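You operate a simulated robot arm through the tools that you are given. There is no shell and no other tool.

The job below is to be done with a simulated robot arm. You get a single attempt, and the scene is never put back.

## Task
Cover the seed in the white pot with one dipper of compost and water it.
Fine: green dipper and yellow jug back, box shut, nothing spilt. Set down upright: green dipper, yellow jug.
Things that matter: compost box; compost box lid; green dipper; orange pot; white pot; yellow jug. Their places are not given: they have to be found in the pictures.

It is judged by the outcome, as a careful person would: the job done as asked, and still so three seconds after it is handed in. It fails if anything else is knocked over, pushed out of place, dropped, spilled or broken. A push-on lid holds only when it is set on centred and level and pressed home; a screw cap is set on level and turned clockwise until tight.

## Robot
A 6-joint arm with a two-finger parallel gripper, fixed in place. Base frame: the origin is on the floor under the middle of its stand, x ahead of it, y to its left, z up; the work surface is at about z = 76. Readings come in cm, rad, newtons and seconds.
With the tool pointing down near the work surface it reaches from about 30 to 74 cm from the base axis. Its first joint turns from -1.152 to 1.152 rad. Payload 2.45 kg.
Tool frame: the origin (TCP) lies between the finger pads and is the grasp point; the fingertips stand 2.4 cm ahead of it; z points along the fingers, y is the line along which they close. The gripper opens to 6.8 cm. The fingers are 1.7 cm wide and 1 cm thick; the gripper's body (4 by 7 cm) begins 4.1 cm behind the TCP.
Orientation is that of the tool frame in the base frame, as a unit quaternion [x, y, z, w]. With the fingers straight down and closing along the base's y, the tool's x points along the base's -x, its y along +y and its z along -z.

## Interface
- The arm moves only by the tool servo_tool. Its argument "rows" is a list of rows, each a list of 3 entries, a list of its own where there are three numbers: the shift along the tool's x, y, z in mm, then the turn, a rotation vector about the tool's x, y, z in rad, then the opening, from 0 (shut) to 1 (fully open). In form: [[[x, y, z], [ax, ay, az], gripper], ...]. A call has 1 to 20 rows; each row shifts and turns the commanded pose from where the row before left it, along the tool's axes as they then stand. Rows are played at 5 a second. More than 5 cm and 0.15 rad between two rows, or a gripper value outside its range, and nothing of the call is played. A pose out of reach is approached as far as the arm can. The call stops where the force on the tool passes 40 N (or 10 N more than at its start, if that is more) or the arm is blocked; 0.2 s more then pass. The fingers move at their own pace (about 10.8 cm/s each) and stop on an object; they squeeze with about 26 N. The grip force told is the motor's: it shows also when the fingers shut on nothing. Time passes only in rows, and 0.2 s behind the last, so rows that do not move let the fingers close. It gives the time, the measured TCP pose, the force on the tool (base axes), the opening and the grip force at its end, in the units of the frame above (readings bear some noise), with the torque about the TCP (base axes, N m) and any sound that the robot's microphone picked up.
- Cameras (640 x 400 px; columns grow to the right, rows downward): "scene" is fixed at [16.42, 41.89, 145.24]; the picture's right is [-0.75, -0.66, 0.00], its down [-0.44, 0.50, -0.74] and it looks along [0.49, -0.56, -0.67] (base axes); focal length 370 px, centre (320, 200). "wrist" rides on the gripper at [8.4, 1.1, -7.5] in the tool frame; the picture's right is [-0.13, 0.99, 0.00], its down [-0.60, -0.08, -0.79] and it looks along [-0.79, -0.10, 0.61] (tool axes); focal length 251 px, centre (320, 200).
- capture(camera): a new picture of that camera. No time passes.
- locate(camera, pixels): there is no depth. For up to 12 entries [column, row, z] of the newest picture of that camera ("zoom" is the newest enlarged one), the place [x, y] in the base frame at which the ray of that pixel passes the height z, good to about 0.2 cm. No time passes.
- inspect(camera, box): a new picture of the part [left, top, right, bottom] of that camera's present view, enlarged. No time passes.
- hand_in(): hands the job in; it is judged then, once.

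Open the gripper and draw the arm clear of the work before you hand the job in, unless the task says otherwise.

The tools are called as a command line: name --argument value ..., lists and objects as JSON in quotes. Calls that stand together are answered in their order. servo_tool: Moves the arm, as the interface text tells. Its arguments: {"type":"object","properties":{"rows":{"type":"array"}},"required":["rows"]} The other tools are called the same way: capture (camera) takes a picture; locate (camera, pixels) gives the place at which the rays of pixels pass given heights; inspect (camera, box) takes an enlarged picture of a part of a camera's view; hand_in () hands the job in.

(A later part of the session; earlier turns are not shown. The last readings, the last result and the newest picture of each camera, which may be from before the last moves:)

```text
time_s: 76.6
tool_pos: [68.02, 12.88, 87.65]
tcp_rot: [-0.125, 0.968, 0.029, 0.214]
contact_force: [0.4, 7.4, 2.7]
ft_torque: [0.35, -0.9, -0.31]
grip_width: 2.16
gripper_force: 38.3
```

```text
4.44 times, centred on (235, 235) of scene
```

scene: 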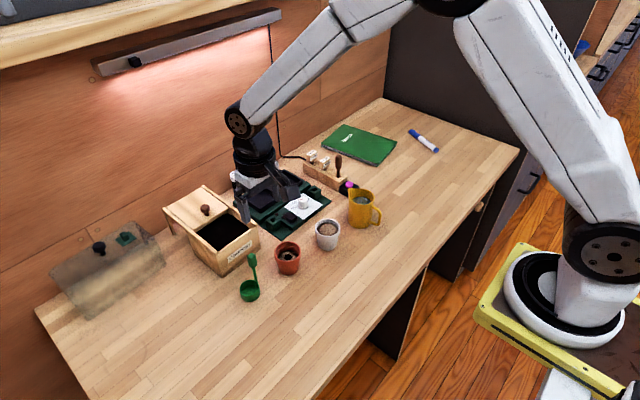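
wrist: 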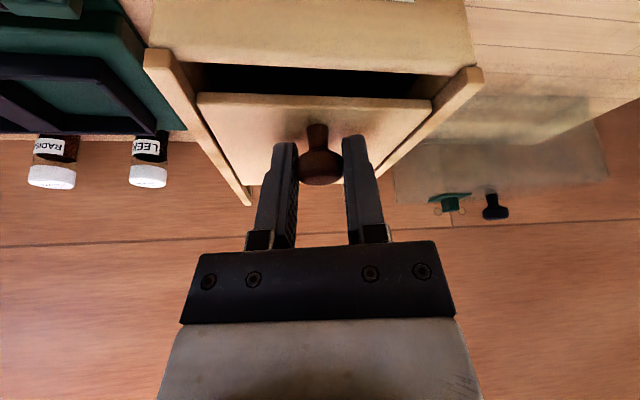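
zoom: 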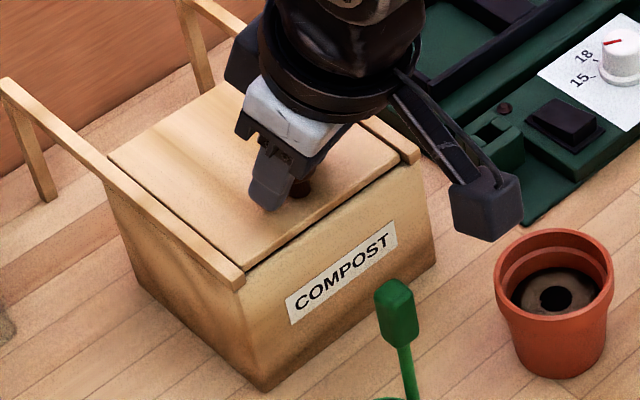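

Only a thin dark gap remains along the front. I pull on in 1.5 mm steps, watching for the stop.

servo_tool --rows '[[[0, 0.4, 0], [0, 0, 0], 0], [[1.3, 0.38, -0.6], [0, 0, 0], 0], [[1.3, 0.38, -0.6], [0, 0, 0], 0], [[1.3, 0.38, -0.6], [0, 0, 0], 0], [[0, 0, 0], [0, 0, 0], 0]]'

inspect --camera "wrist" --box '[130, 0, 500, 220]'

inspect --camera "scene" --box '[190, 190, 280, 280]'

```text
time_s: 77.8
tool_pos: [67.57, 12.98, 87.71]
tcp_rot: [-0.124, 0.969, 0.029, 0.213]
contact_force: [0.3, -1.4, 8.8]
ft_torque: [-0.26, 0.88, 0.02]
grip_width: 2.14
gripper_force: 38.1
```

```text
1.73 times, centred on (315, 110) of wrist
```

zoom: 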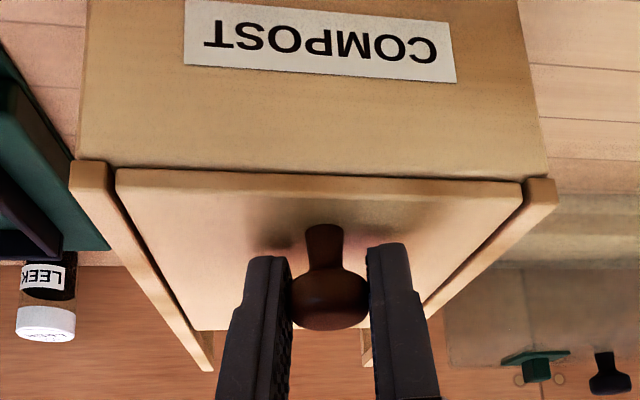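

```text
4.44 times, centred on (235, 235) of scene
```

zoom: 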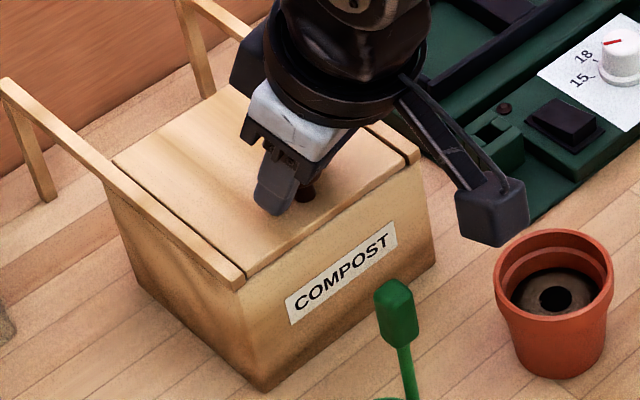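

The gap is visually closed and the lid front should be at x≈66.1, flush with the front wall. I zoom in on the front edge.

inspect --camera "scene" --box '[235, 210, 285, 260]'

inspect --camera "wrist" --box '[160, 70, 290, 150]'

inspect --camera "wrist" --box '[350, 70, 480, 150]'

```text
8.00 times, centred on (260, 235) of scene
```

zoom: 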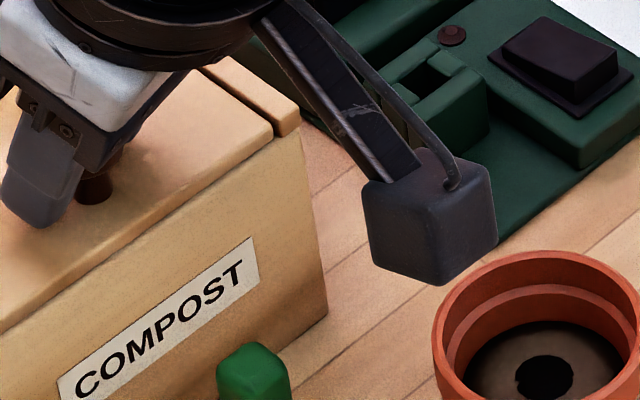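

```text
4.92 times, centred on (225, 110) of wrist
```

zoom: 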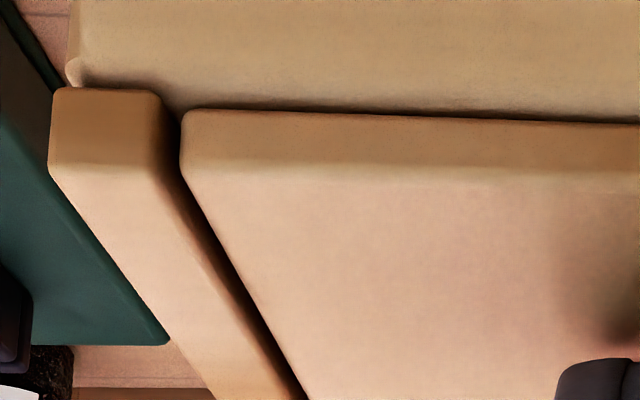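

```text
4.92 times, centred on (415, 110) of wrist
```

zoom: 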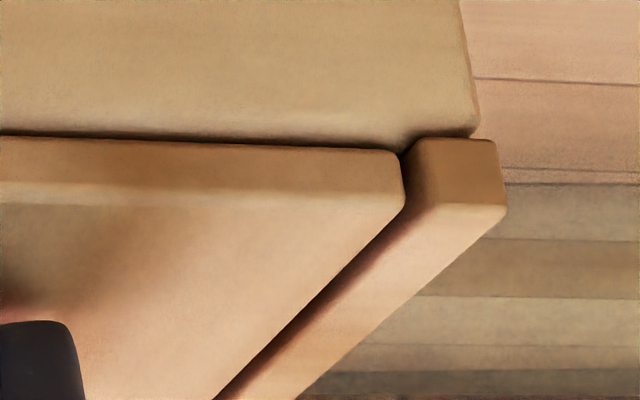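

The lid front still sits about 2–3 mm behind the rail ends and no stop has been felt. I pull 2 mm further in 1 mm steps.

servo_tool --rows '[[[0.75, 0.25, -0.55], [0, 0, 0], 0], [[0.88, 0.25, -0.4], [0, 0, 0], 0], [[0, 0, 0], [0, 0, 0], 0]]'

inspect --camera "wrist" --box '[160, 70, 290, 150]'

```text
time_s: 78.6
tool_pos: [67.61, 12.93, 87.65]
tcp_rot: [-0.123, 0.968, 0.028, 0.215]
contact_force: [15.1, 0.2, -4.1]
ft_torque: [-0.07, 0.45, -0.31]
grip_width: 2.15
gripper_force: 38.0
```

```text
4.92 times, centred on (225, 110) of wrist
```

zoom: 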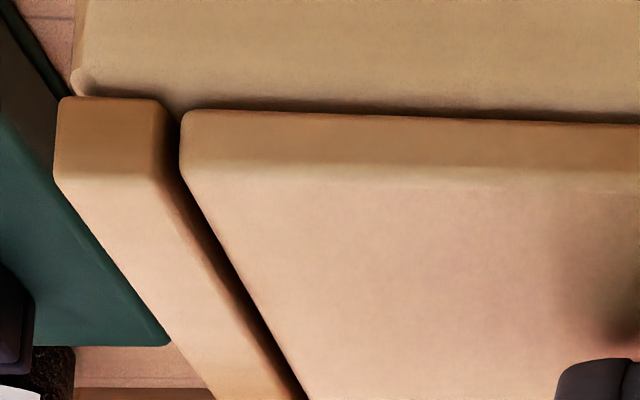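

A 15 N resistance in x now shows the stop. I pull 1 mm more to confirm it is home.

servo_tool --rows '[[[0.88, 0.25, -0.4], [0, 0, 0], 0], [[0, 0, 0], [0, 0, 0], 0]]'

```text
time_s: 79.2
tool_pos: [67.53, 12.98, 87.58]
tcp_rot: [-0.124, 0.968, 0.029, 0.216]
contact_force: [25.6, 1.3, -11.4]
ft_torque: [0.01, 0.07, -0.23]
grip_width: 2.15
gripper_force: 38.2
```

The lid is hard against its stop (26 N). I relax 1.5 mm, then open the fingers and back off along the tool axis.

servo_tool --rows '[[[-1.3, -0.38, 0.6], [0, 0, 0], 0], [[0, 0, 0], [0, 0, 0], 0]]'

servo_tool --rows '[[[0, 0, 0], [0, 0, 0], 0.45], [[0, 0, 0], [0, 0, 0], 0.6], [[0, 0, 0], [0, 0, 0], 0.6], [[0, 0, -10], [0, 0, 0], 0.6], [[0, 0, -15], [0, 0, 0], 0.6], [[0, 0, -20], [0, 0, 0], 0.6], [[0, 0, -20], [0, 0, 0], 0.6], [[0, 0, 0], [0, 0, 0], 0.6]]'

capture --camera "wrist"

capture --camera "scene"

```text
time_s: 79.8
tool_pos: [67.34, 12.97, 87.66]
tcp_rot: [-0.125, 0.969, 0.028, 0.213]
contact_force: [16.1, 0.5, -9.4]
ft_torque: [0.17, -1.11, -0.14]
grip_width: 2.14
gripper_force: 38.0
```

```text
time_s: 81.6
tool_pos: [64.63, 12.13, 93.4]
tcp_rot: [-0.124, 0.969, 0.028, 0.214]
contact_force: [0.0, 0.1, 1.0]
ft_torque: [-0.01, -0.02, 0.03]
grip_width: 4.09
gripper_force: 0.1
```

```text
taken
```

wrist: 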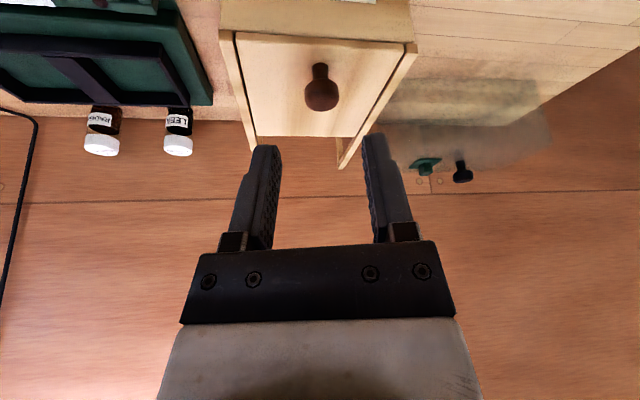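

```text
taken
```

scene: 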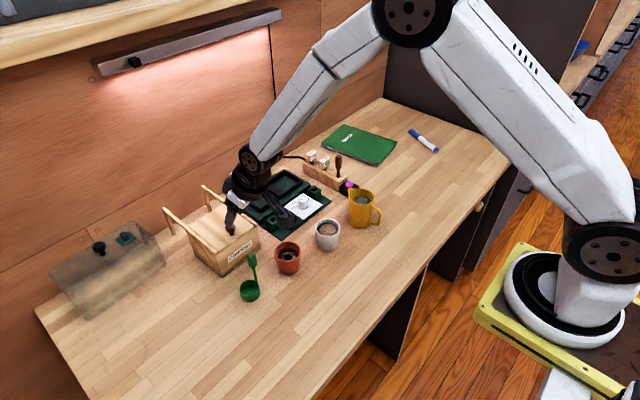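

The lid is shut and the dipper stands undisturbed. I rise, bring the tool vertical again and carry it towards the jug for a closer look.

servo_tool --rows '[[[-11.3, 0, -24.2], [0, 0, 0], 0.6], [[-11.3, 0, -24.2], [0, 0, 0], 0.6], [[-11.3, 0, -24.2], [0, 0, 0], 0.6], [[0, 0, 0], [0, 0.1455, 0], 1], [[0, 0, 0], [0, 0.1455, 0], 1], [[0, 0, 0], [0, 0.1455, 0], 1], [[0, 0, 0], [0, 0, 0.131], 1], [[0, 0, 0], [0, 0, 0.131], 1], [[0, 0, 0], [0, 0, 0], 1]]'

servo_tool --rows '[[[16.3, -23.3, 2.5], [0, 0, 0], 1], [[16.3, -23.3, 2.5], [0, 0, 0], 1], [[16.3, -23.3, 2.5], [0, 0, 0], 1], [[16.3, -23.3, 2.5], [0, 0, 0], 1], [[16.3, -23.3, 2.5], [0, 0, 0], 1], [[16.3, -23.3, 2.5], [0, 0, 0], 1], [[16.3, -23.3, 2.5], [0, 0, 0], 1], [[16.3, -23.3, 2.5], [0, 0, 0], 1], [[16.3, -23.3, 2.5], [0, 0, 0], 1], [[16.3, -23.3, 2.5], [0, 0, 0], 1], [[16.3, -23.3, 2.5], [0, 0, 0], 1], [[16.3, -23.3, 2.5], [0, 0, 0], 1], [[0, 0, 0], [0, 0, 0], 1]]'

capture --camera "wrist"

capture --camera "scene"

```text
time_s: 83.6
tool_pos: [64.89, 12.21, 101.55]
tcp_rot: [0.003, 1.0, 0.001, -0.002]
contact_force: [0.7, 0.0, 0.4]
ft_torque: [0.0, 0.03, 0.01]
grip_width: 6.78
gripper_force: 0.1
```

```text
time_s: 86.4
tool_pos: [44.93, -15.61, 98.72]
tcp_rot: [0.002, 1.0, 0.001, -0.001]
contact_force: [0.2, 0.7, -0.2]
ft_torque: [-0.01, 0.01, 0.0]
grip_width: 6.8
gripper_force: 0.0
```

```text
taken
```

wrist: 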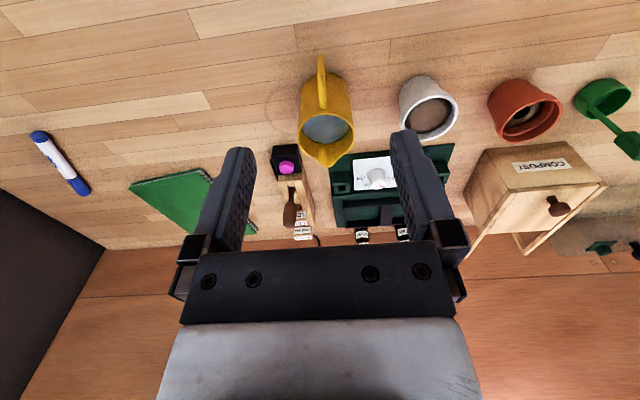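

```text
taken
```

scene: 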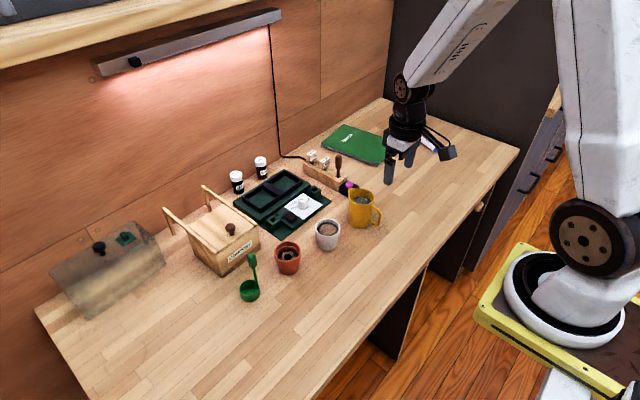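

The jug is at (326,118) in the wrist view, its handle at (321,80). I zoom on it from both cameras.

inspect --camera "scene" --box '[335, 175, 395, 235]'

inspect --camera "wrist" --box '[270, 40, 380, 180]'

```text
6.67 times, centred on (365, 205) of scene
```

zoom: 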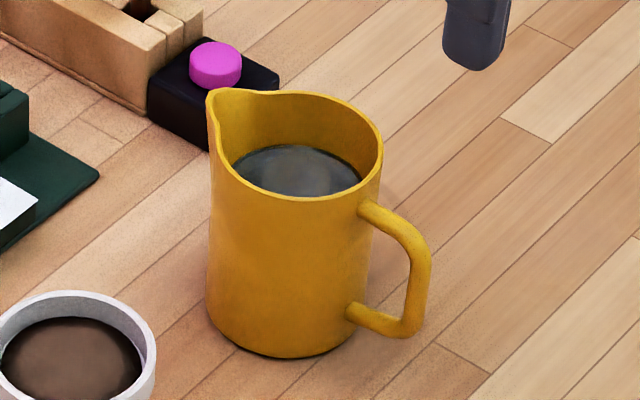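

```text
2.86 times, centred on (325, 110) of wrist
```

zoom: 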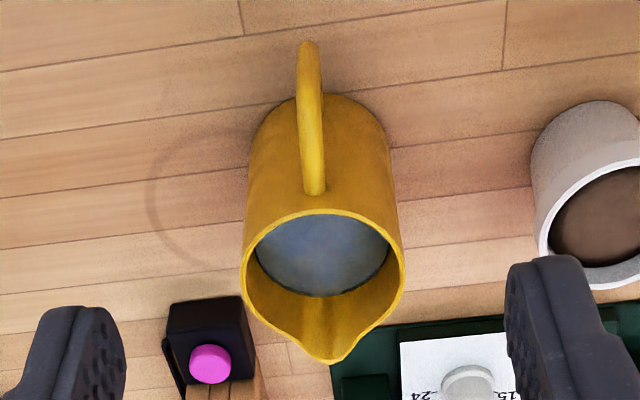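

I locate the handle along its length and the jug rim, spout and base from the wrist zoom.

locate --camera "zoom" --pixels '[[309, 120, 83], [309, 120, 84], [309, 45, 79], [309, 45, 78], [313, 190, 84], [313, 190, 85], [243, 275, 86], [404, 275, 86], [330, 360, 86.5], [322, 212, 86], [330, 360, 88], [313, 160, 84]]'

locate --camera "scene" --pixels '[[365, 205, 82]]'

```text
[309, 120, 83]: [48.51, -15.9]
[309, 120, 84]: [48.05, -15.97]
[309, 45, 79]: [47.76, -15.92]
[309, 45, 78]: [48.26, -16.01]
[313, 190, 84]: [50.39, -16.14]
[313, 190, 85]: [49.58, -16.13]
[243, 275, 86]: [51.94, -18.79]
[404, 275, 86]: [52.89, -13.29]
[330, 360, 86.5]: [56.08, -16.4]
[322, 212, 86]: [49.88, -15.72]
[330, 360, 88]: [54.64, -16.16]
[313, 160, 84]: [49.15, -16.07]
```

```text
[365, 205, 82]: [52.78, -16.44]
```

I re-zoom the scene on the jug to get handle heights by matching to y≈−15.95.

inspect --camera "scene" --box '[335, 175, 395, 235]'

locate --camera "zoom" --pixels '[[422, 250, 82], [422, 250, 83], [422, 250, 84], [415, 322, 78], [415, 322, 79], [415, 322, 80], [368, 208, 83], [368, 208, 84], [368, 208, 85], [210, 92, 85], [210, 92, 86], [210, 92, 87]]'

locate --camera "zoom" --pixels '[[281, 357, 76], [206, 305, 76], [353, 340, 77], [382, 150, 85], [382, 150, 86], [290, 200, 85], [290, 200, 86], [400, 222, 84], [400, 222, 85], [295, 160, 84], [240, 165, 84], [360, 180, 84]]'

```text
6.67 times, centred on (365, 205) of scene
```

zoom: 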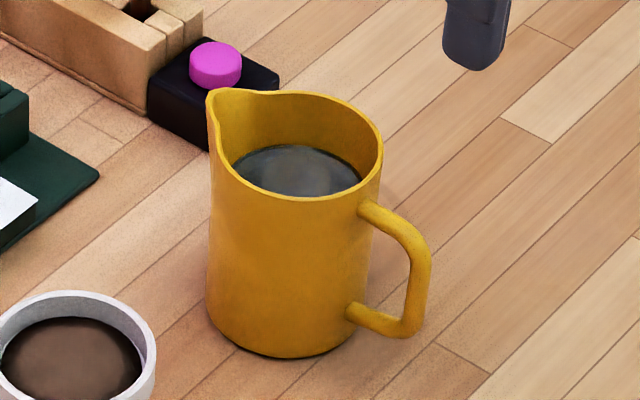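

```text
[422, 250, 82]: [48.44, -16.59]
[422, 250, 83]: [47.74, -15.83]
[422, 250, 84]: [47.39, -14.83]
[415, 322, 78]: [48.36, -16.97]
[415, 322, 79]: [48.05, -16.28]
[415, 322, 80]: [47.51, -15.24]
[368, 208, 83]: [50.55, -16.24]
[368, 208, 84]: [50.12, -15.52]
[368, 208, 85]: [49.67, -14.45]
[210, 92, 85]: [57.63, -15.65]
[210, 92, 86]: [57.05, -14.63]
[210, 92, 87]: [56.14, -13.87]
```

```text
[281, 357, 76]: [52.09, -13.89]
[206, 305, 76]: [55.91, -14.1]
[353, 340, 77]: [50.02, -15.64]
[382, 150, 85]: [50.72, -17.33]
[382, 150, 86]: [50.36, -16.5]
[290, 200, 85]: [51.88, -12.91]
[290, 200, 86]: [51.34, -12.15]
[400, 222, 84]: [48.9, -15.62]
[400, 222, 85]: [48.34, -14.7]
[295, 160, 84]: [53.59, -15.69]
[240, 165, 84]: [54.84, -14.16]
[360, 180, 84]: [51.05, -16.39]
```

The handle's upright bar is at x≈47.8, y≈−15.95, z≈79.5–83, rim ≈85, spout tip ≈(57.3,−16.2,85.2). Before gripping I test in the air that the tool can pitch back about 55°, which pouring would need.

servo_tool --rows '[[[0, 0, 0], [0, 0.137, 0], 1], [[0, 0, 0], [0, 0.137, 0], 1], [[0, 0, 0], [0, 0.137, 0], 1], [[0, 0, 0], [0, 0.137, 0], 1], [[0, 0, 0], [0, 0.137, 0], 1], [[0, 0, 0], [0, 0.137, 0], 1], [[0, 0, 0], [0, 0.137, 0], 1], [[0, 0, 0], [0, 0, 0], 1]]'

capture --camera "scene"

```text
time_s: 88.2
tool_pos: [45.03, -15.65, 98.49]
tcp_rot: [0.002, 0.886, 0.001, -0.464]
contact_force: [-0.5, 0.3, 0.2]
ft_torque: [-0.01, 0.02, 0.01]
grip_width: 6.81
gripper_force: 0.0
```

```text
taken
```

scene: 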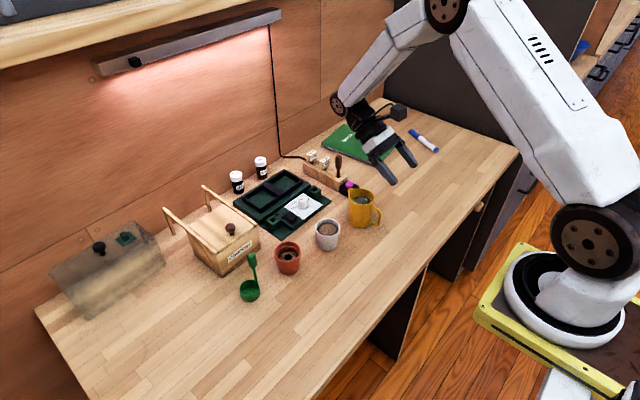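

A 55° pitch back is reachable. I return to vertical and go to just above the jug handle.

servo_tool --rows '[[[0, 0, 0], [0, -0.137, 0], 1], [[0, 0, 0], [0, -0.137, 0], 1], [[0, 0, 0], [0, -0.137, 0], 1], [[0, 0, 0], [0, -0.137, 0], 1], [[0, 0, 0], [0, -0.137, 0], 1], [[0, 0, 0], [0, -0.137, 0], 1], [[0, 0, 0], [0, -0.137, 0], 1], [[-7, -0.75, 20], [0, 0, 0], 0.55], [[-7, -0.75, 20], [0, 0, 0], 0.55], [[-7, -0.75, 20], [0, 0, 0], 0.55], [[-7, -0.75, 20], [0, 0, 0], 0.55], [[0, 0, 0], [0, 0, 0], 0.55]]'

capture --camera "wrist"

inspect --camera "scene" --box '[320, 130, 420, 250]'

```text
time_s: 90.8
tool_pos: [47.77, -16.1, 90.44]
tcp_rot: [0.003, 1.0, 0.002, -0.001]
contact_force: [0.3, 0.5, 0.6]
ft_torque: [0.02, 0.01, 0.02]
grip_width: 3.74
gripper_force: 0.0
```

```text
taken
```

wrist: 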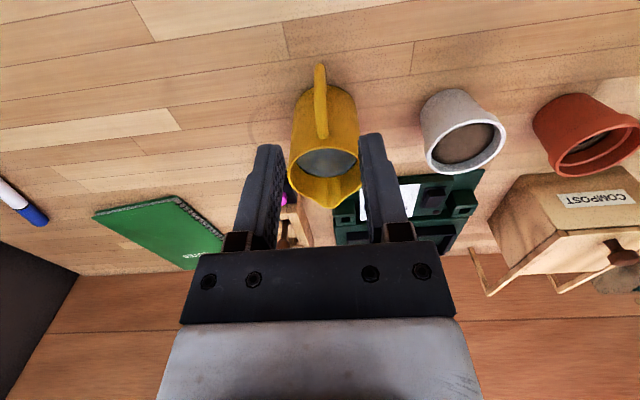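

```text
3.33 times, centred on (370, 190) of scene
```

zoom: 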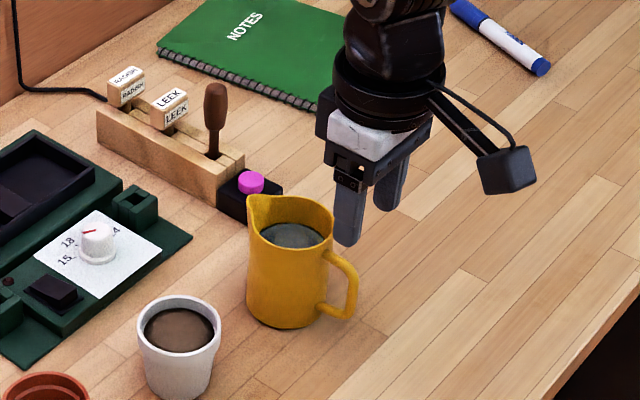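

The tool is above the handle; I check the handle's line once more in the wrist view (320,65)–(322,135).

inspect --camera "wrist" --box '[260, 50, 400, 220]'

locate --camera "wrist" --pixels '[[320, 100, 82], [320, 100, 83], [320, 100, 84], [320, 66, 79], [321, 132, 83.5], [321, 132, 84], [330, 205, 85.2], [288, 160, 85], [358, 160, 85]]'

```text
2.35 times, centred on (330, 135) of wrist
```

zoom: 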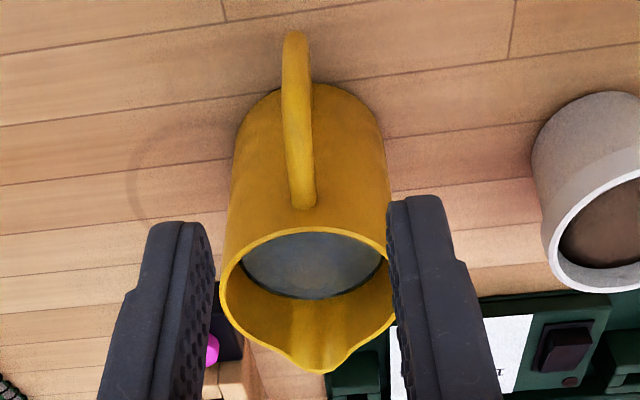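

```text
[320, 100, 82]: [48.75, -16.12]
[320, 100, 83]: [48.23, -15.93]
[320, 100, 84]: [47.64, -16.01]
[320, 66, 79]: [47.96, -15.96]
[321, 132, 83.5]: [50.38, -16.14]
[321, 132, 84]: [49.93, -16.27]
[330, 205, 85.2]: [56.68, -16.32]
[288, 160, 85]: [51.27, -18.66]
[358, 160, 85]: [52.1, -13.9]
```

The bar is at (47.9,−16.0), centred under the fingers. I descend to z≈82 around it.

servo_tool --rows '[[[-0.3, 0.2, 17], [0, 0, 0], 0.55], [[-0.3, 0.2, 17], [0, 0, 0], 0.55], [[-0.3, 0.2, 17], [0, 0, 0], 0.55], [[-0.3, 0.2, 17], [0, 0, 0], 0.55], [[-0.3, 0.2, 14], [0, 0, 0], 0.55], [[0, 0, 0], [0, 0, 0], 0.55]]'

capture --camera "wrist"

inspect --camera "scene" --box '[320, 150, 420, 250]'

```text
time_s: 92.2
tool_pos: [48.02, -15.85, 82.24]
tcp_rot: [0.004, 1.0, 0.0, -0.001]
contact_force: [0.0, -0.9, 1.0]
ft_torque: [0.0, -0.03, -0.01]
grip_width: 3.74
gripper_force: 0.0
```

```text
taken
```

wrist: 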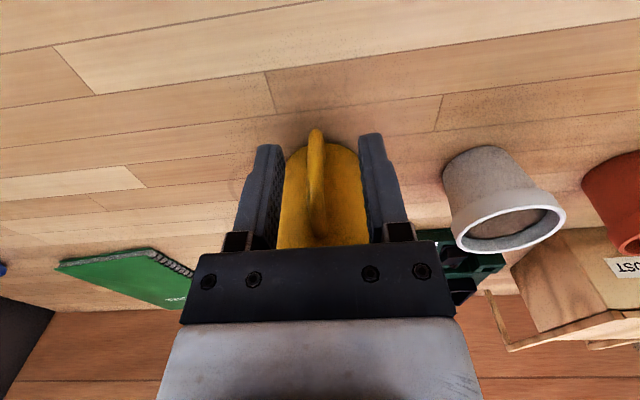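

```text
4.00 times, centred on (370, 200) of scene
```

zoom: 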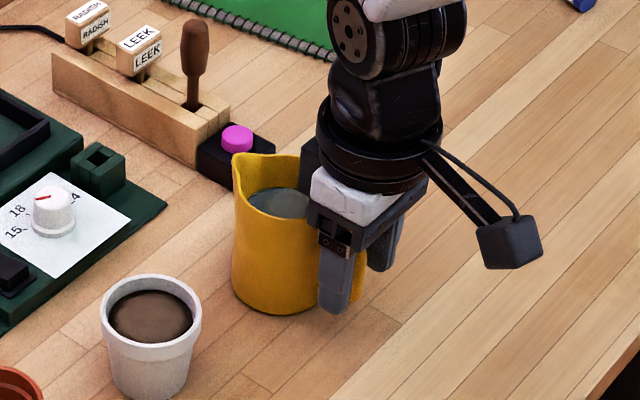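

The handle bar (316,190) stands between the fingers, about 1–1.5 mm to the −y side. I shift 1 mm that way and close.

servo_tool --rows '[[[0, -1.2, 0], [0, 0, 0], 0.5], [[0, 0, 0], [0, 0, 0], 0.3], [[0, 0, 0], [0, 0, 0], 0.18], [[0, 0, 0], [0, 0, 0], 0.1], [[0, 0, 0], [0, 0, 0], 0], [[0, 0, 0], [0, 0, 0], 0]]'

capture --camera "wrist"

```text
time_s: 93.6
tool_pos: [47.92, -15.92, 82.4]
tcp_rot: [0.004, 1.0, 0.001, -0.001]
contact_force: [0.2, 1.3, 0.3]
ft_torque: [-0.06, 0.03, -0.02]
grip_width: 0.95
gripper_force: 25.6
```

```text
taken
```

wrist: 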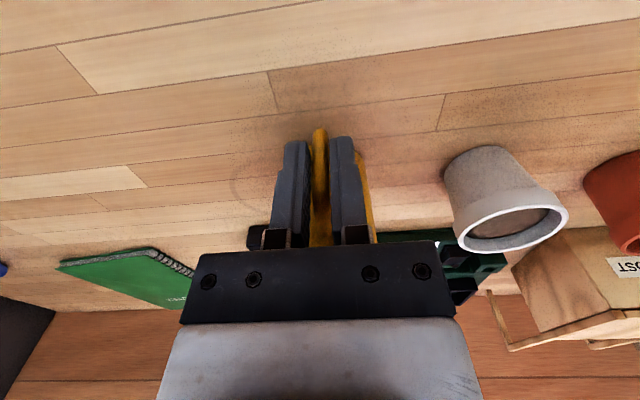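

The handle is held (0.95 cm, 26 N). I lift slowly 2 cm and check that the jug hangs level.

servo_tool --rows '[[[0, 0, -3], [0, 0, 0], 0], [[0, 0, -4], [0, 0, 0], 0], [[0, 0, -6], [0, 0, 0], 0], [[0, 0, -7], [0, 0, 0], 0], [[0, 0, 0], [0, 0, 0], 0]]'

inspect --camera "scene" --box '[320, 150, 420, 250]'

capture --camera "wrist"

```text
time_s: 94.8
tool_pos: [47.95, -15.88, 84.42]
tcp_rot: [0.003, 1.0, 0.001, -0.001]
contact_force: [-0.6, -0.1, -2.4]
ft_torque: [-0.01, 0.11, -0.01]
grip_width: 0.99
gripper_force: 26.3
```

```text
4.00 times, centred on (370, 200) of scene
```

zoom: 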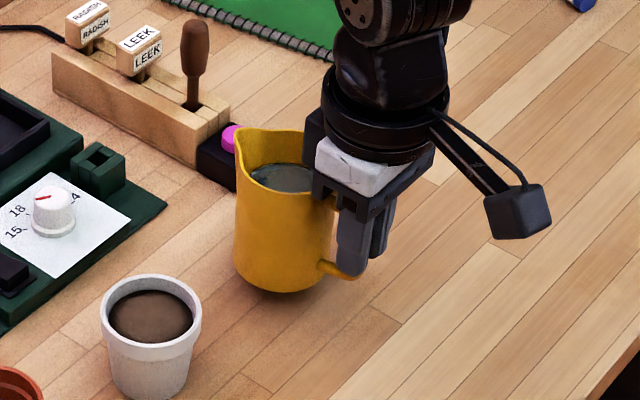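

```text
taken
```

wrist: 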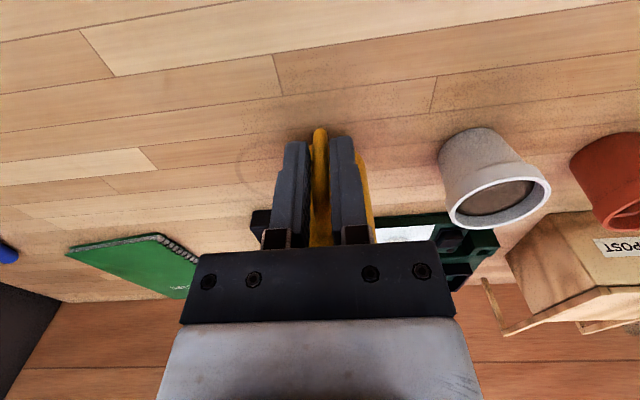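

The jug hangs level at about 2.4 N with no slip seen. I raise it 6.5 cm and carry it gently to beside the white pot, spout towards the pot.

servo_tool --rows '[[[0, 0, -8], [0, 0, 0], 0], [[0, 0, -12], [0, 0, 0], 0], [[0, 0, -14], [0, 0, 0], 0], [[0, 0, -14], [0, 0, 0], 0], [[0, 0, -12], [0, 0, 0], 0], [[0, 0, -6], [0, 0, 0], 0], [[1.5, 5, 0], [0, 0, 0], 0], [[3, 9, 0], [0, 0, 0], 0], [[4, 13, 0], [0, 0, 0], 0], [[4.5, 14, 0], [0, 0, 0], 0], [[4.5, 14, 0], [0, 0, 0], 0], [[4.5, 14, 0], [0, 0, 0], 0], [[4.5, 14, 0], [0, 0, 0], 0], [[4, 13, 0], [0, 0, 0], 0], [[3, 10, 0], [0, 0, 0], 0], [[2, 7, 0], [0, 0, 0], 0], [[1, 3.8, 0], [0, 0, 0], 0], [[0, 0, 0], [0, 0, 0], 0]]'

capture --camera "wrist"

inspect --camera "scene" --box '[270, 130, 400, 270]'

```text
time_s: 98.6
tool_pos: [44.25, -4.15, 91.06]
tcp_rot: [0.003, 1.0, 0.001, 0.0]
contact_force: [0.0, 0.6, -2.8]
ft_torque: [0.01, 0.16, -0.04]
grip_width: 0.95
gripper_force: 26.2
```

```text
taken
```

wrist: 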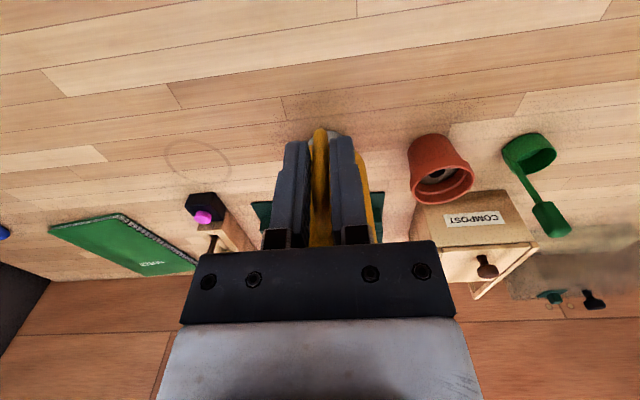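

```text
2.86 times, centred on (335, 200) of scene
```

zoom: 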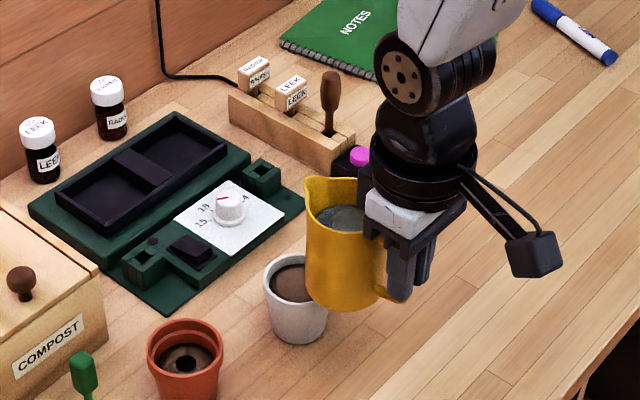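

The jug is beside the pot, level. I check the spout tip (308,180 in the zoom) at its expected height of 93.9.

locate --camera "zoom" --pixels '[[308, 180, 93.4], [308, 180, 93.9], [308, 180, 94.4], [296, 265, 81.2], [263, 281, 81.2]]'

inspect --camera "scene" --box '[310, 180, 380, 250]'

```text
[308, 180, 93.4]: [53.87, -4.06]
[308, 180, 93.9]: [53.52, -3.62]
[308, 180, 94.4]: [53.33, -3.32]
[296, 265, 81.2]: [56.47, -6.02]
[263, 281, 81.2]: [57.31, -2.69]
```

```text
5.71 times, centred on (345, 215) of scene
```

zoom: 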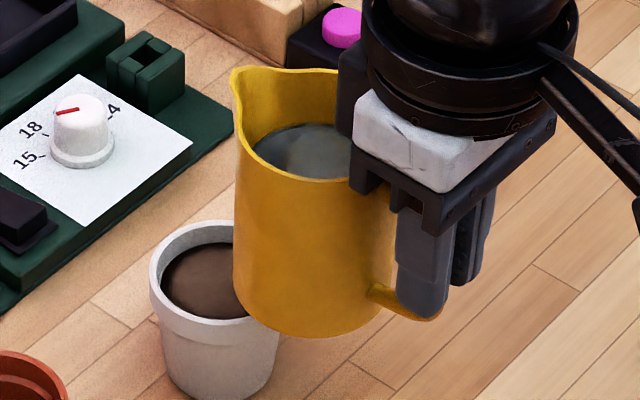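

The spout tip reads about (53.7,−4.0), over the near half of the pot. I tilt slowly to 20° while lowering so that the spout is about 6 cm above the rim.

servo_tool --rows '[[[0.9, -0.5, 9], [0, 0.0873, 0], 0], [[0.1, -0.5, 9], [0, 0.0873, 0], 0], [[-0.7, -0.5, 9], [0, 0.0873, 0], 0], [[-1.5, -0.5, 8.9], [0, 0.0873, 0], 0], [[0, 0, 0], [0, 0, 0], 0]]'

inspect --camera "scene" --box '[305, 175, 375, 255]'

capture --camera "wrist"

```text
time_s: 99.8
tool_pos: [43.99, -4.34, 87.49]
tcp_rot: [0.003, 0.985, 0.002, -0.175]
contact_force: [0.2, 0.0, -2.8]
ft_torque: [0.01, 0.13, -0.04]
grip_width: 0.96
gripper_force: 26.0
```

```text
5.00 times, centred on (340, 215) of scene
```

zoom: 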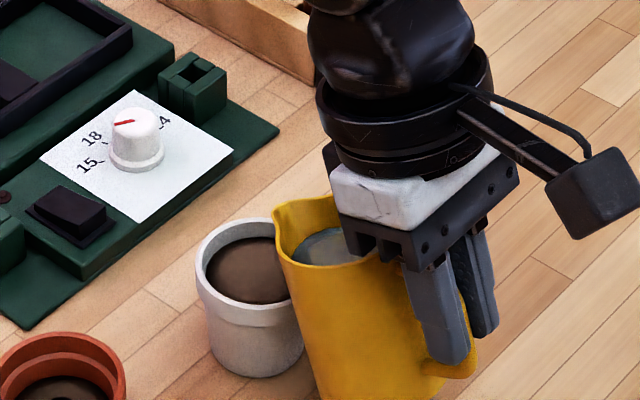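

```text
taken
```

wrist: 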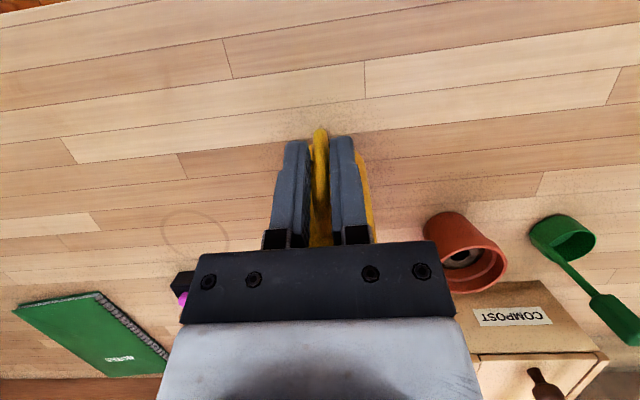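

I check the spout tip (274,210 in the zoom) at z≈87 against the pot rim.

inspect --camera "scene" --box '[310, 195, 350, 235]'

```text
10.00 times, centred on (330, 215) of scene
```

zoom: 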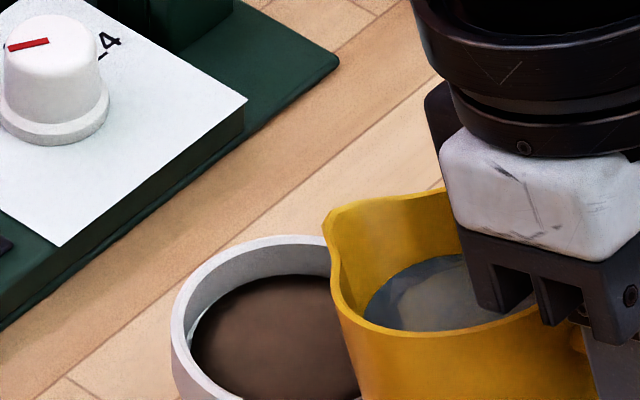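

locate --camera "zoom" --pixels '[[325, 220, 87], [325, 220, 86.5], [172, 340, 81.2], [280, 236, 81.2], [270, 330, 80], [365, 300, 86]]'

```text
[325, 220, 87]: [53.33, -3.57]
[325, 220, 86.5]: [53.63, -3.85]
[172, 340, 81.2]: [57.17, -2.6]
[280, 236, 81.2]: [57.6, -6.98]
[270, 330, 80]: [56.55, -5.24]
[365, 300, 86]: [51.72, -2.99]
```

The spout is at about (53.4,−3.7), 0.7 cm to +y of the pot's middle. I shift 0.4 cm to −y and tilt slowly on to 26°, watching for the first flow.

servo_tool --rows '[[[0.2, -2, -2], [0, 0.0524, 0], 0], [[0.2, -2, -2], [0, 0.0524, 0], 0], [[0, 0, 0], [0, 0, 0], 0], [[0, 0, 0], [0, 0, 0], 0]]'

inspect --camera "scene" --box '[305, 190, 365, 250]'

```text
time_s: 100.8
tool_pos: [44.04, -4.84, 87.79]
tcp_rot: [0.003, 0.974, 0.002, -0.227]
contact_force: [0.7, 0.5, -3.0]
ft_torque: [0.0, 0.1, 0.04]
grip_width: 0.94
gripper_force: 26.6
```

```text
6.67 times, centred on (335, 220) of scene
```

zoom: 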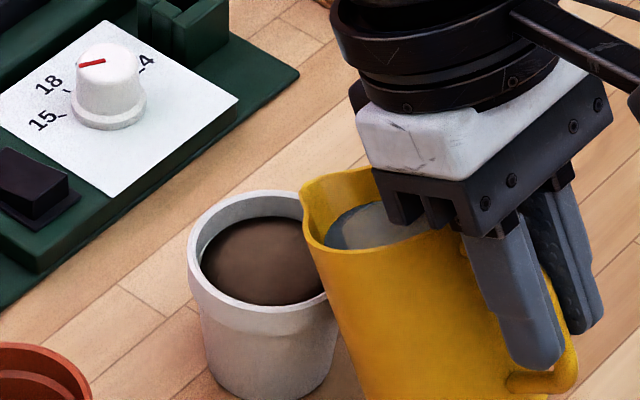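

No flow yet at 26°. I go 3° further and hold.

servo_tool --rows '[[[0.8, 0, -3.9], [0, 0.0524, 0], 0], [[0, 0, 0], [0, 0, 0], 0], [[0, 0, 0], [0, 0, 0], 0]]'

inspect --camera "scene" --box '[305, 190, 365, 250]'

```text
time_s: 101.6
tool_pos: [44.24, -4.78, 88.21]
tcp_rot: [0.003, 0.968, 0.002, -0.252]
contact_force: [0.4, -0.4, -3.3]
ft_torque: [0.0, 0.1, 0.02]
grip_width: 0.98
gripper_force: 25.9
```

```text
6.67 times, centred on (335, 220) of scene
```

zoom: 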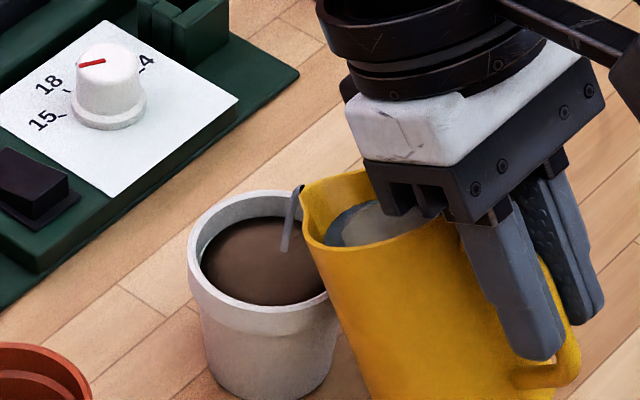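

A thin stream now leaves the spout at (297,190) and lands on the compost at (285,250), inside the pot. I hold here for about a second and look.

servo_tool --rows '[[[0, 0, 0], [0, 0, 0], 0], [[0, 0, 0], [0, 0, 0], 0], [[0, 0, 0], [0, 0, 0], 0]]'

inspect --camera "scene" --box '[305, 190, 365, 250]'

```text
time_s: 102.4
tool_pos: [44.11, -4.85, 88.28]
tcp_rot: [0.003, 0.968, 0.001, -0.252]
contact_force: [0.0, -0.3, -2.2]
ft_torque: [0.04, 0.06, 0.02]
grip_width: 0.94
gripper_force: 26.3
```

```text
6.67 times, centred on (335, 220) of scene
```

zoom: 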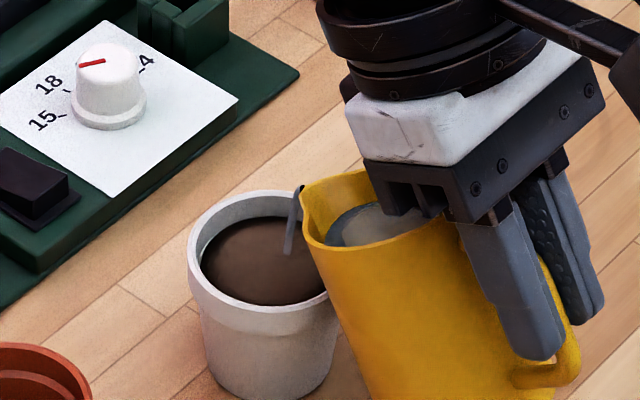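

The stream keeps landing in the pot and the soil is darkening. I hold one more second.

servo_tool --rows '[[[0, 0, 0], [0, 0, 0], 0], [[0, 0, 0], [0, 0, 0], 0], [[0, 0, 0], [0, 0, 0], 0], [[0, 0, 0], [0, 0, 0], 0], [[0, 0, 0], [0, 0, 0], 0]]'

inspect --camera "scene" --box '[305, 190, 365, 250]'

```text
time_s: 103.6
tool_pos: [44.21, -4.83, 88.23]
tcp_rot: [0.003, 0.968, 0.001, -0.252]
contact_force: [0.0, 0.2, -3.0]
ft_torque: [0.01, 0.09, 0.0]
grip_width: 0.99
gripper_force: 26.0
```

```text
6.67 times, centred on (335, 220) of scene
```

zoom: 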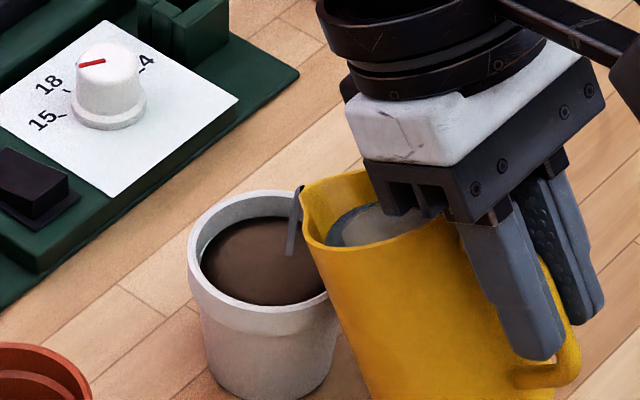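

The thin flow continues and stays within the pot. I hold 1.6 s more.

servo_tool --rows '[[[0, 0, 0], [0, 0, 0], 0], [[0, 0, 0], [0, 0, 0], 0], [[0, 0, 0], [0, 0, 0], 0], [[0, 0, 0], [0, 0, 0], 0], [[0, 0, 0], [0, 0, 0], 0], [[0, 0, 0], [0, 0, 0], 0], [[0, 0, 0], [0, 0, 0], 0]]'

inspect --camera "scene" --box '[305, 190, 365, 250]'

```text
time_s: 105.2
tool_pos: [44.25, -4.88, 88.14]
tcp_rot: [0.003, 0.968, 0.001, -0.252]
contact_force: [-0.1, 0.5, -2.5]
ft_torque: [-0.02, 0.09, 0.01]
grip_width: 0.95
gripper_force: 26.6
```

```text
6.67 times, centred on (335, 220) of scene
```

zoom: 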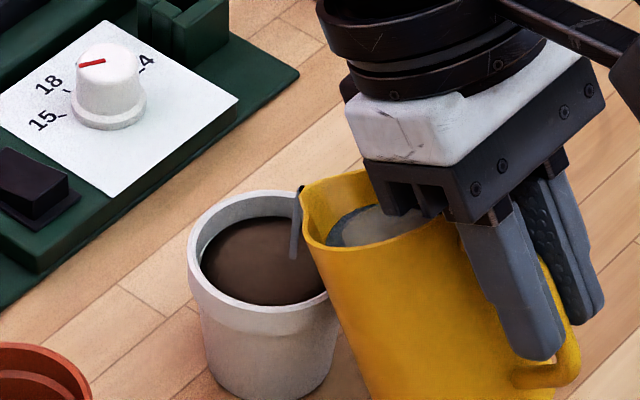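

The flow is weakening to a dribble at 29°. I tilt 3° more while moving the spout 3 mm further over the pot, and hold.

servo_tool --rows '[[[-0.9, 0, -2.7], [0, 0.0262, 0], 0], [[-0.9, 0, -2.7], [0, 0.0262, 0], 0], [[0, 0, 0], [0, 0, 0], 0], [[0, 0, 0], [0, 0, 0], 0]]'

inspect --camera "scene" --box '[305, 190, 365, 250]'

```text
time_s: 106.2
tool_pos: [44.68, -4.9, 88.56]
tcp_rot: [0.003, 0.961, 0.002, -0.277]
contact_force: [0.0, -0.5, -1.9]
ft_torque: [0.03, 0.08, 0.0]
grip_width: 0.97
gripper_force: 26.3
```

```text
6.67 times, centred on (335, 220) of scene
```

zoom: 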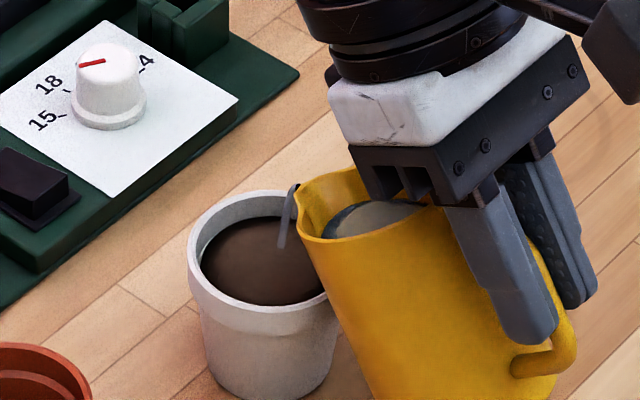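

The flow is stronger and still lands mid-pot. I hold for another 1.2 s.

servo_tool --rows '[[[0, 0, 0], [0, 0, 0], 0], [[0, 0, 0], [0, 0, 0], 0], [[0, 0, 0], [0, 0, 0], 0], [[0, 0, 0], [0, 0, 0], 0], [[0, 0, 0], [0, 0, 0], 0]]'

inspect --camera "scene" --box '[305, 190, 365, 250]'

```text
time_s: 107.4
tool_pos: [44.61, -4.91, 88.53]
tcp_rot: [0.003, 0.961, 0.002, -0.277]
contact_force: [0.5, 0.6, -2.1]
ft_torque: [0.04, 0.12, 0.04]
grip_width: 0.97
gripper_force: 26.0
```

```text
6.67 times, centred on (335, 220) of scene
```

zoom: 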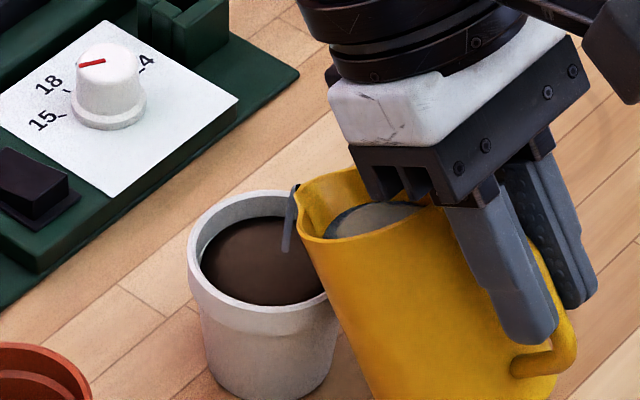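

The soil darkens steadily with no standing water. I hold 1.8 s more.

servo_tool --rows '[[[0, 0, 0], [0, 0, 0], 0], [[0, 0, 0], [0, 0, 0], 0], [[0, 0, 0], [0, 0, 0], 0], [[0, 0, 0], [0, 0, 0], 0], [[0, 0, 0], [0, 0, 0], 0], [[0, 0, 0], [0, 0, 0], 0], [[0, 0, 0], [0, 0, 0], 0], [[0, 0, 0], [0, 0, 0], 0]]'

inspect --camera "scene" --box '[305, 190, 365, 250]'

```text
time_s: 109.2
tool_pos: [44.58, -4.92, 88.75]
tcp_rot: [0.002, 0.961, 0.001, -0.277]
contact_force: [0.2, -0.4, -2.9]
ft_torque: [0.01, 0.08, -0.01]
grip_width: 0.95
gripper_force: 25.6
```

```text
6.67 times, centred on (335, 220) of scene
```

zoom: 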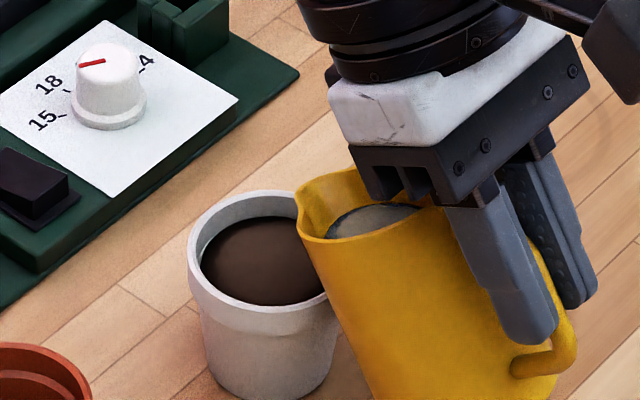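

The flow has stopped at this tilt and the soil is clearly darker, but only a little has been given. I tilt slowly to 36° with the spout kept in place.

servo_tool --rows '[[[0.87, 0, -3.2], [0, 0.035, 0], 0], [[0.87, 0, -3.2], [0, 0.035, 0], 0], [[0, 0, 0], [0, 0, 0], 0], [[0, 0, 0], [0, 0, 0], 0]]'

inspect --camera "scene" --box '[305, 190, 365, 250]'

```text
time_s: 110.2
tool_pos: [44.87, -4.8, 89.28]
tcp_rot: [0.003, 0.95, 0.001, -0.311]
contact_force: [0.2, -0.4, -2.4]
ft_torque: [0.01, 0.08, 0.01]
grip_width: 0.95
gripper_force: 25.4
```

```text
6.67 times, centred on (335, 220) of scene
```

zoom: 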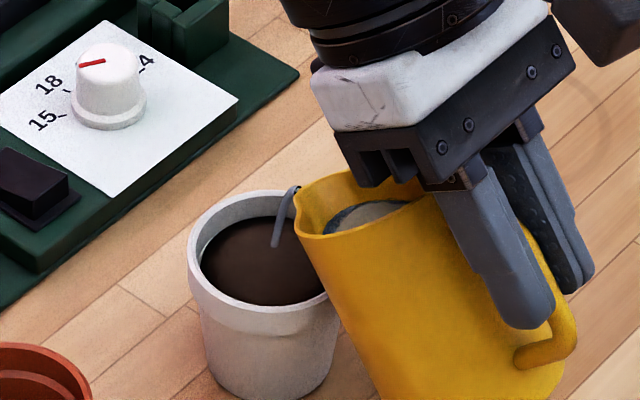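

The stream lands at (275,245), well inside the pot, and the soil is getting dark. I hold 1.2 s and look.

servo_tool --rows '[[[0, 0, 0], [0, 0, 0], 0], [[0, 0, 0], [0, 0, 0], 0], [[0, 0, 0], [0, 0, 0], 0], [[0, 0, 0], [0, 0, 0], 0], [[0, 0, 0], [0, 0, 0], 0]]'

inspect --camera "scene" --box '[305, 190, 365, 250]'

```text
time_s: 111.4
tool_pos: [44.95, -4.9, 89.15]
tcp_rot: [0.002, 0.95, 0.001, -0.311]
contact_force: [-0.1, 0.2, -3.1]
ft_torque: [-0.03, 0.11, -0.04]
grip_width: 0.98
gripper_force: 26.0
```

```text
6.67 times, centred on (335, 220) of scene
```

zoom: 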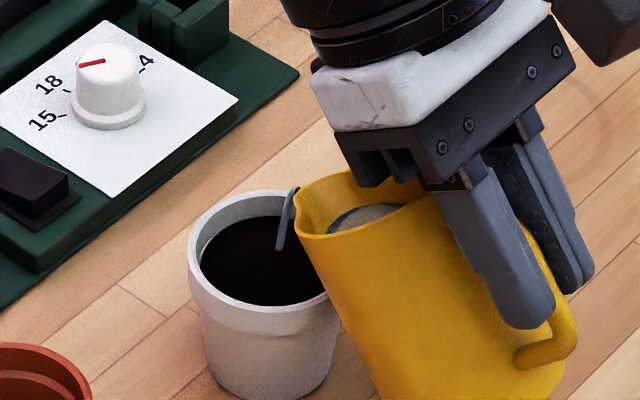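

The soil has turned fully dark, evidently wet through. I tilt the jug back now, keeping the spout over the pot, then raise it upright.

servo_tool --rows '[[[-2.0, 0, 8.3], [0, -0.1396, 0], 0], [[-1.0, 0, 5.3], [0, -0.1396, 0], 0], [[0, 0, 0], [0, 0, 0], 0], [[0, 0, 0], [0, 0, 0], 0]]'

inspect --camera "scene" --box '[305, 190, 365, 250]'

```text
time_s: 112.4
tool_pos: [44.33, -4.81, 88.0]
tcp_rot: [0.003, 0.985, 0.001, -0.174]
contact_force: [0.7, 0.4, -2.3]
ft_torque: [0.05, 0.08, 0.01]
grip_width: 0.98
gripper_force: 25.4
```

```text
6.67 times, centred on (335, 220) of scene
```

zoom: 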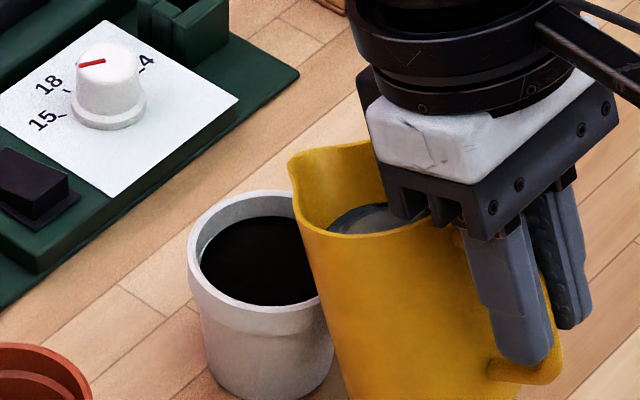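

The flow ended cleanly with no drips. I bring the jug upright and up, then look at it.

servo_tool --rows '[[[4.4, 0, -12.2], [0, -0.1165, 0], 0], [[3.0, 0, -12.6], [0, -0.1165, 0], 0], [[1.5, 0, -12.9], [0, -0.1166, 0], 0], [[0, 0, 0], [0, 0, 0], 0]]'

inspect --camera "scene" --box '[290, 160, 380, 250]'

```text
time_s: 113.4
tool_pos: [44.39, -4.79, 91.69]
tcp_rot: [0.004, 1.0, 0.0, -0.001]
contact_force: [0.3, -0.5, -1.8]
ft_torque: [0.01, 0.14, -0.01]
grip_width: 0.97
gripper_force: 26.2
```

```text
4.44 times, centred on (335, 205) of scene
```

zoom: 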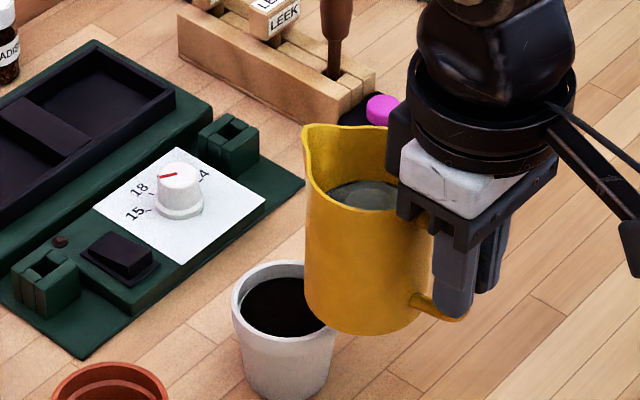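

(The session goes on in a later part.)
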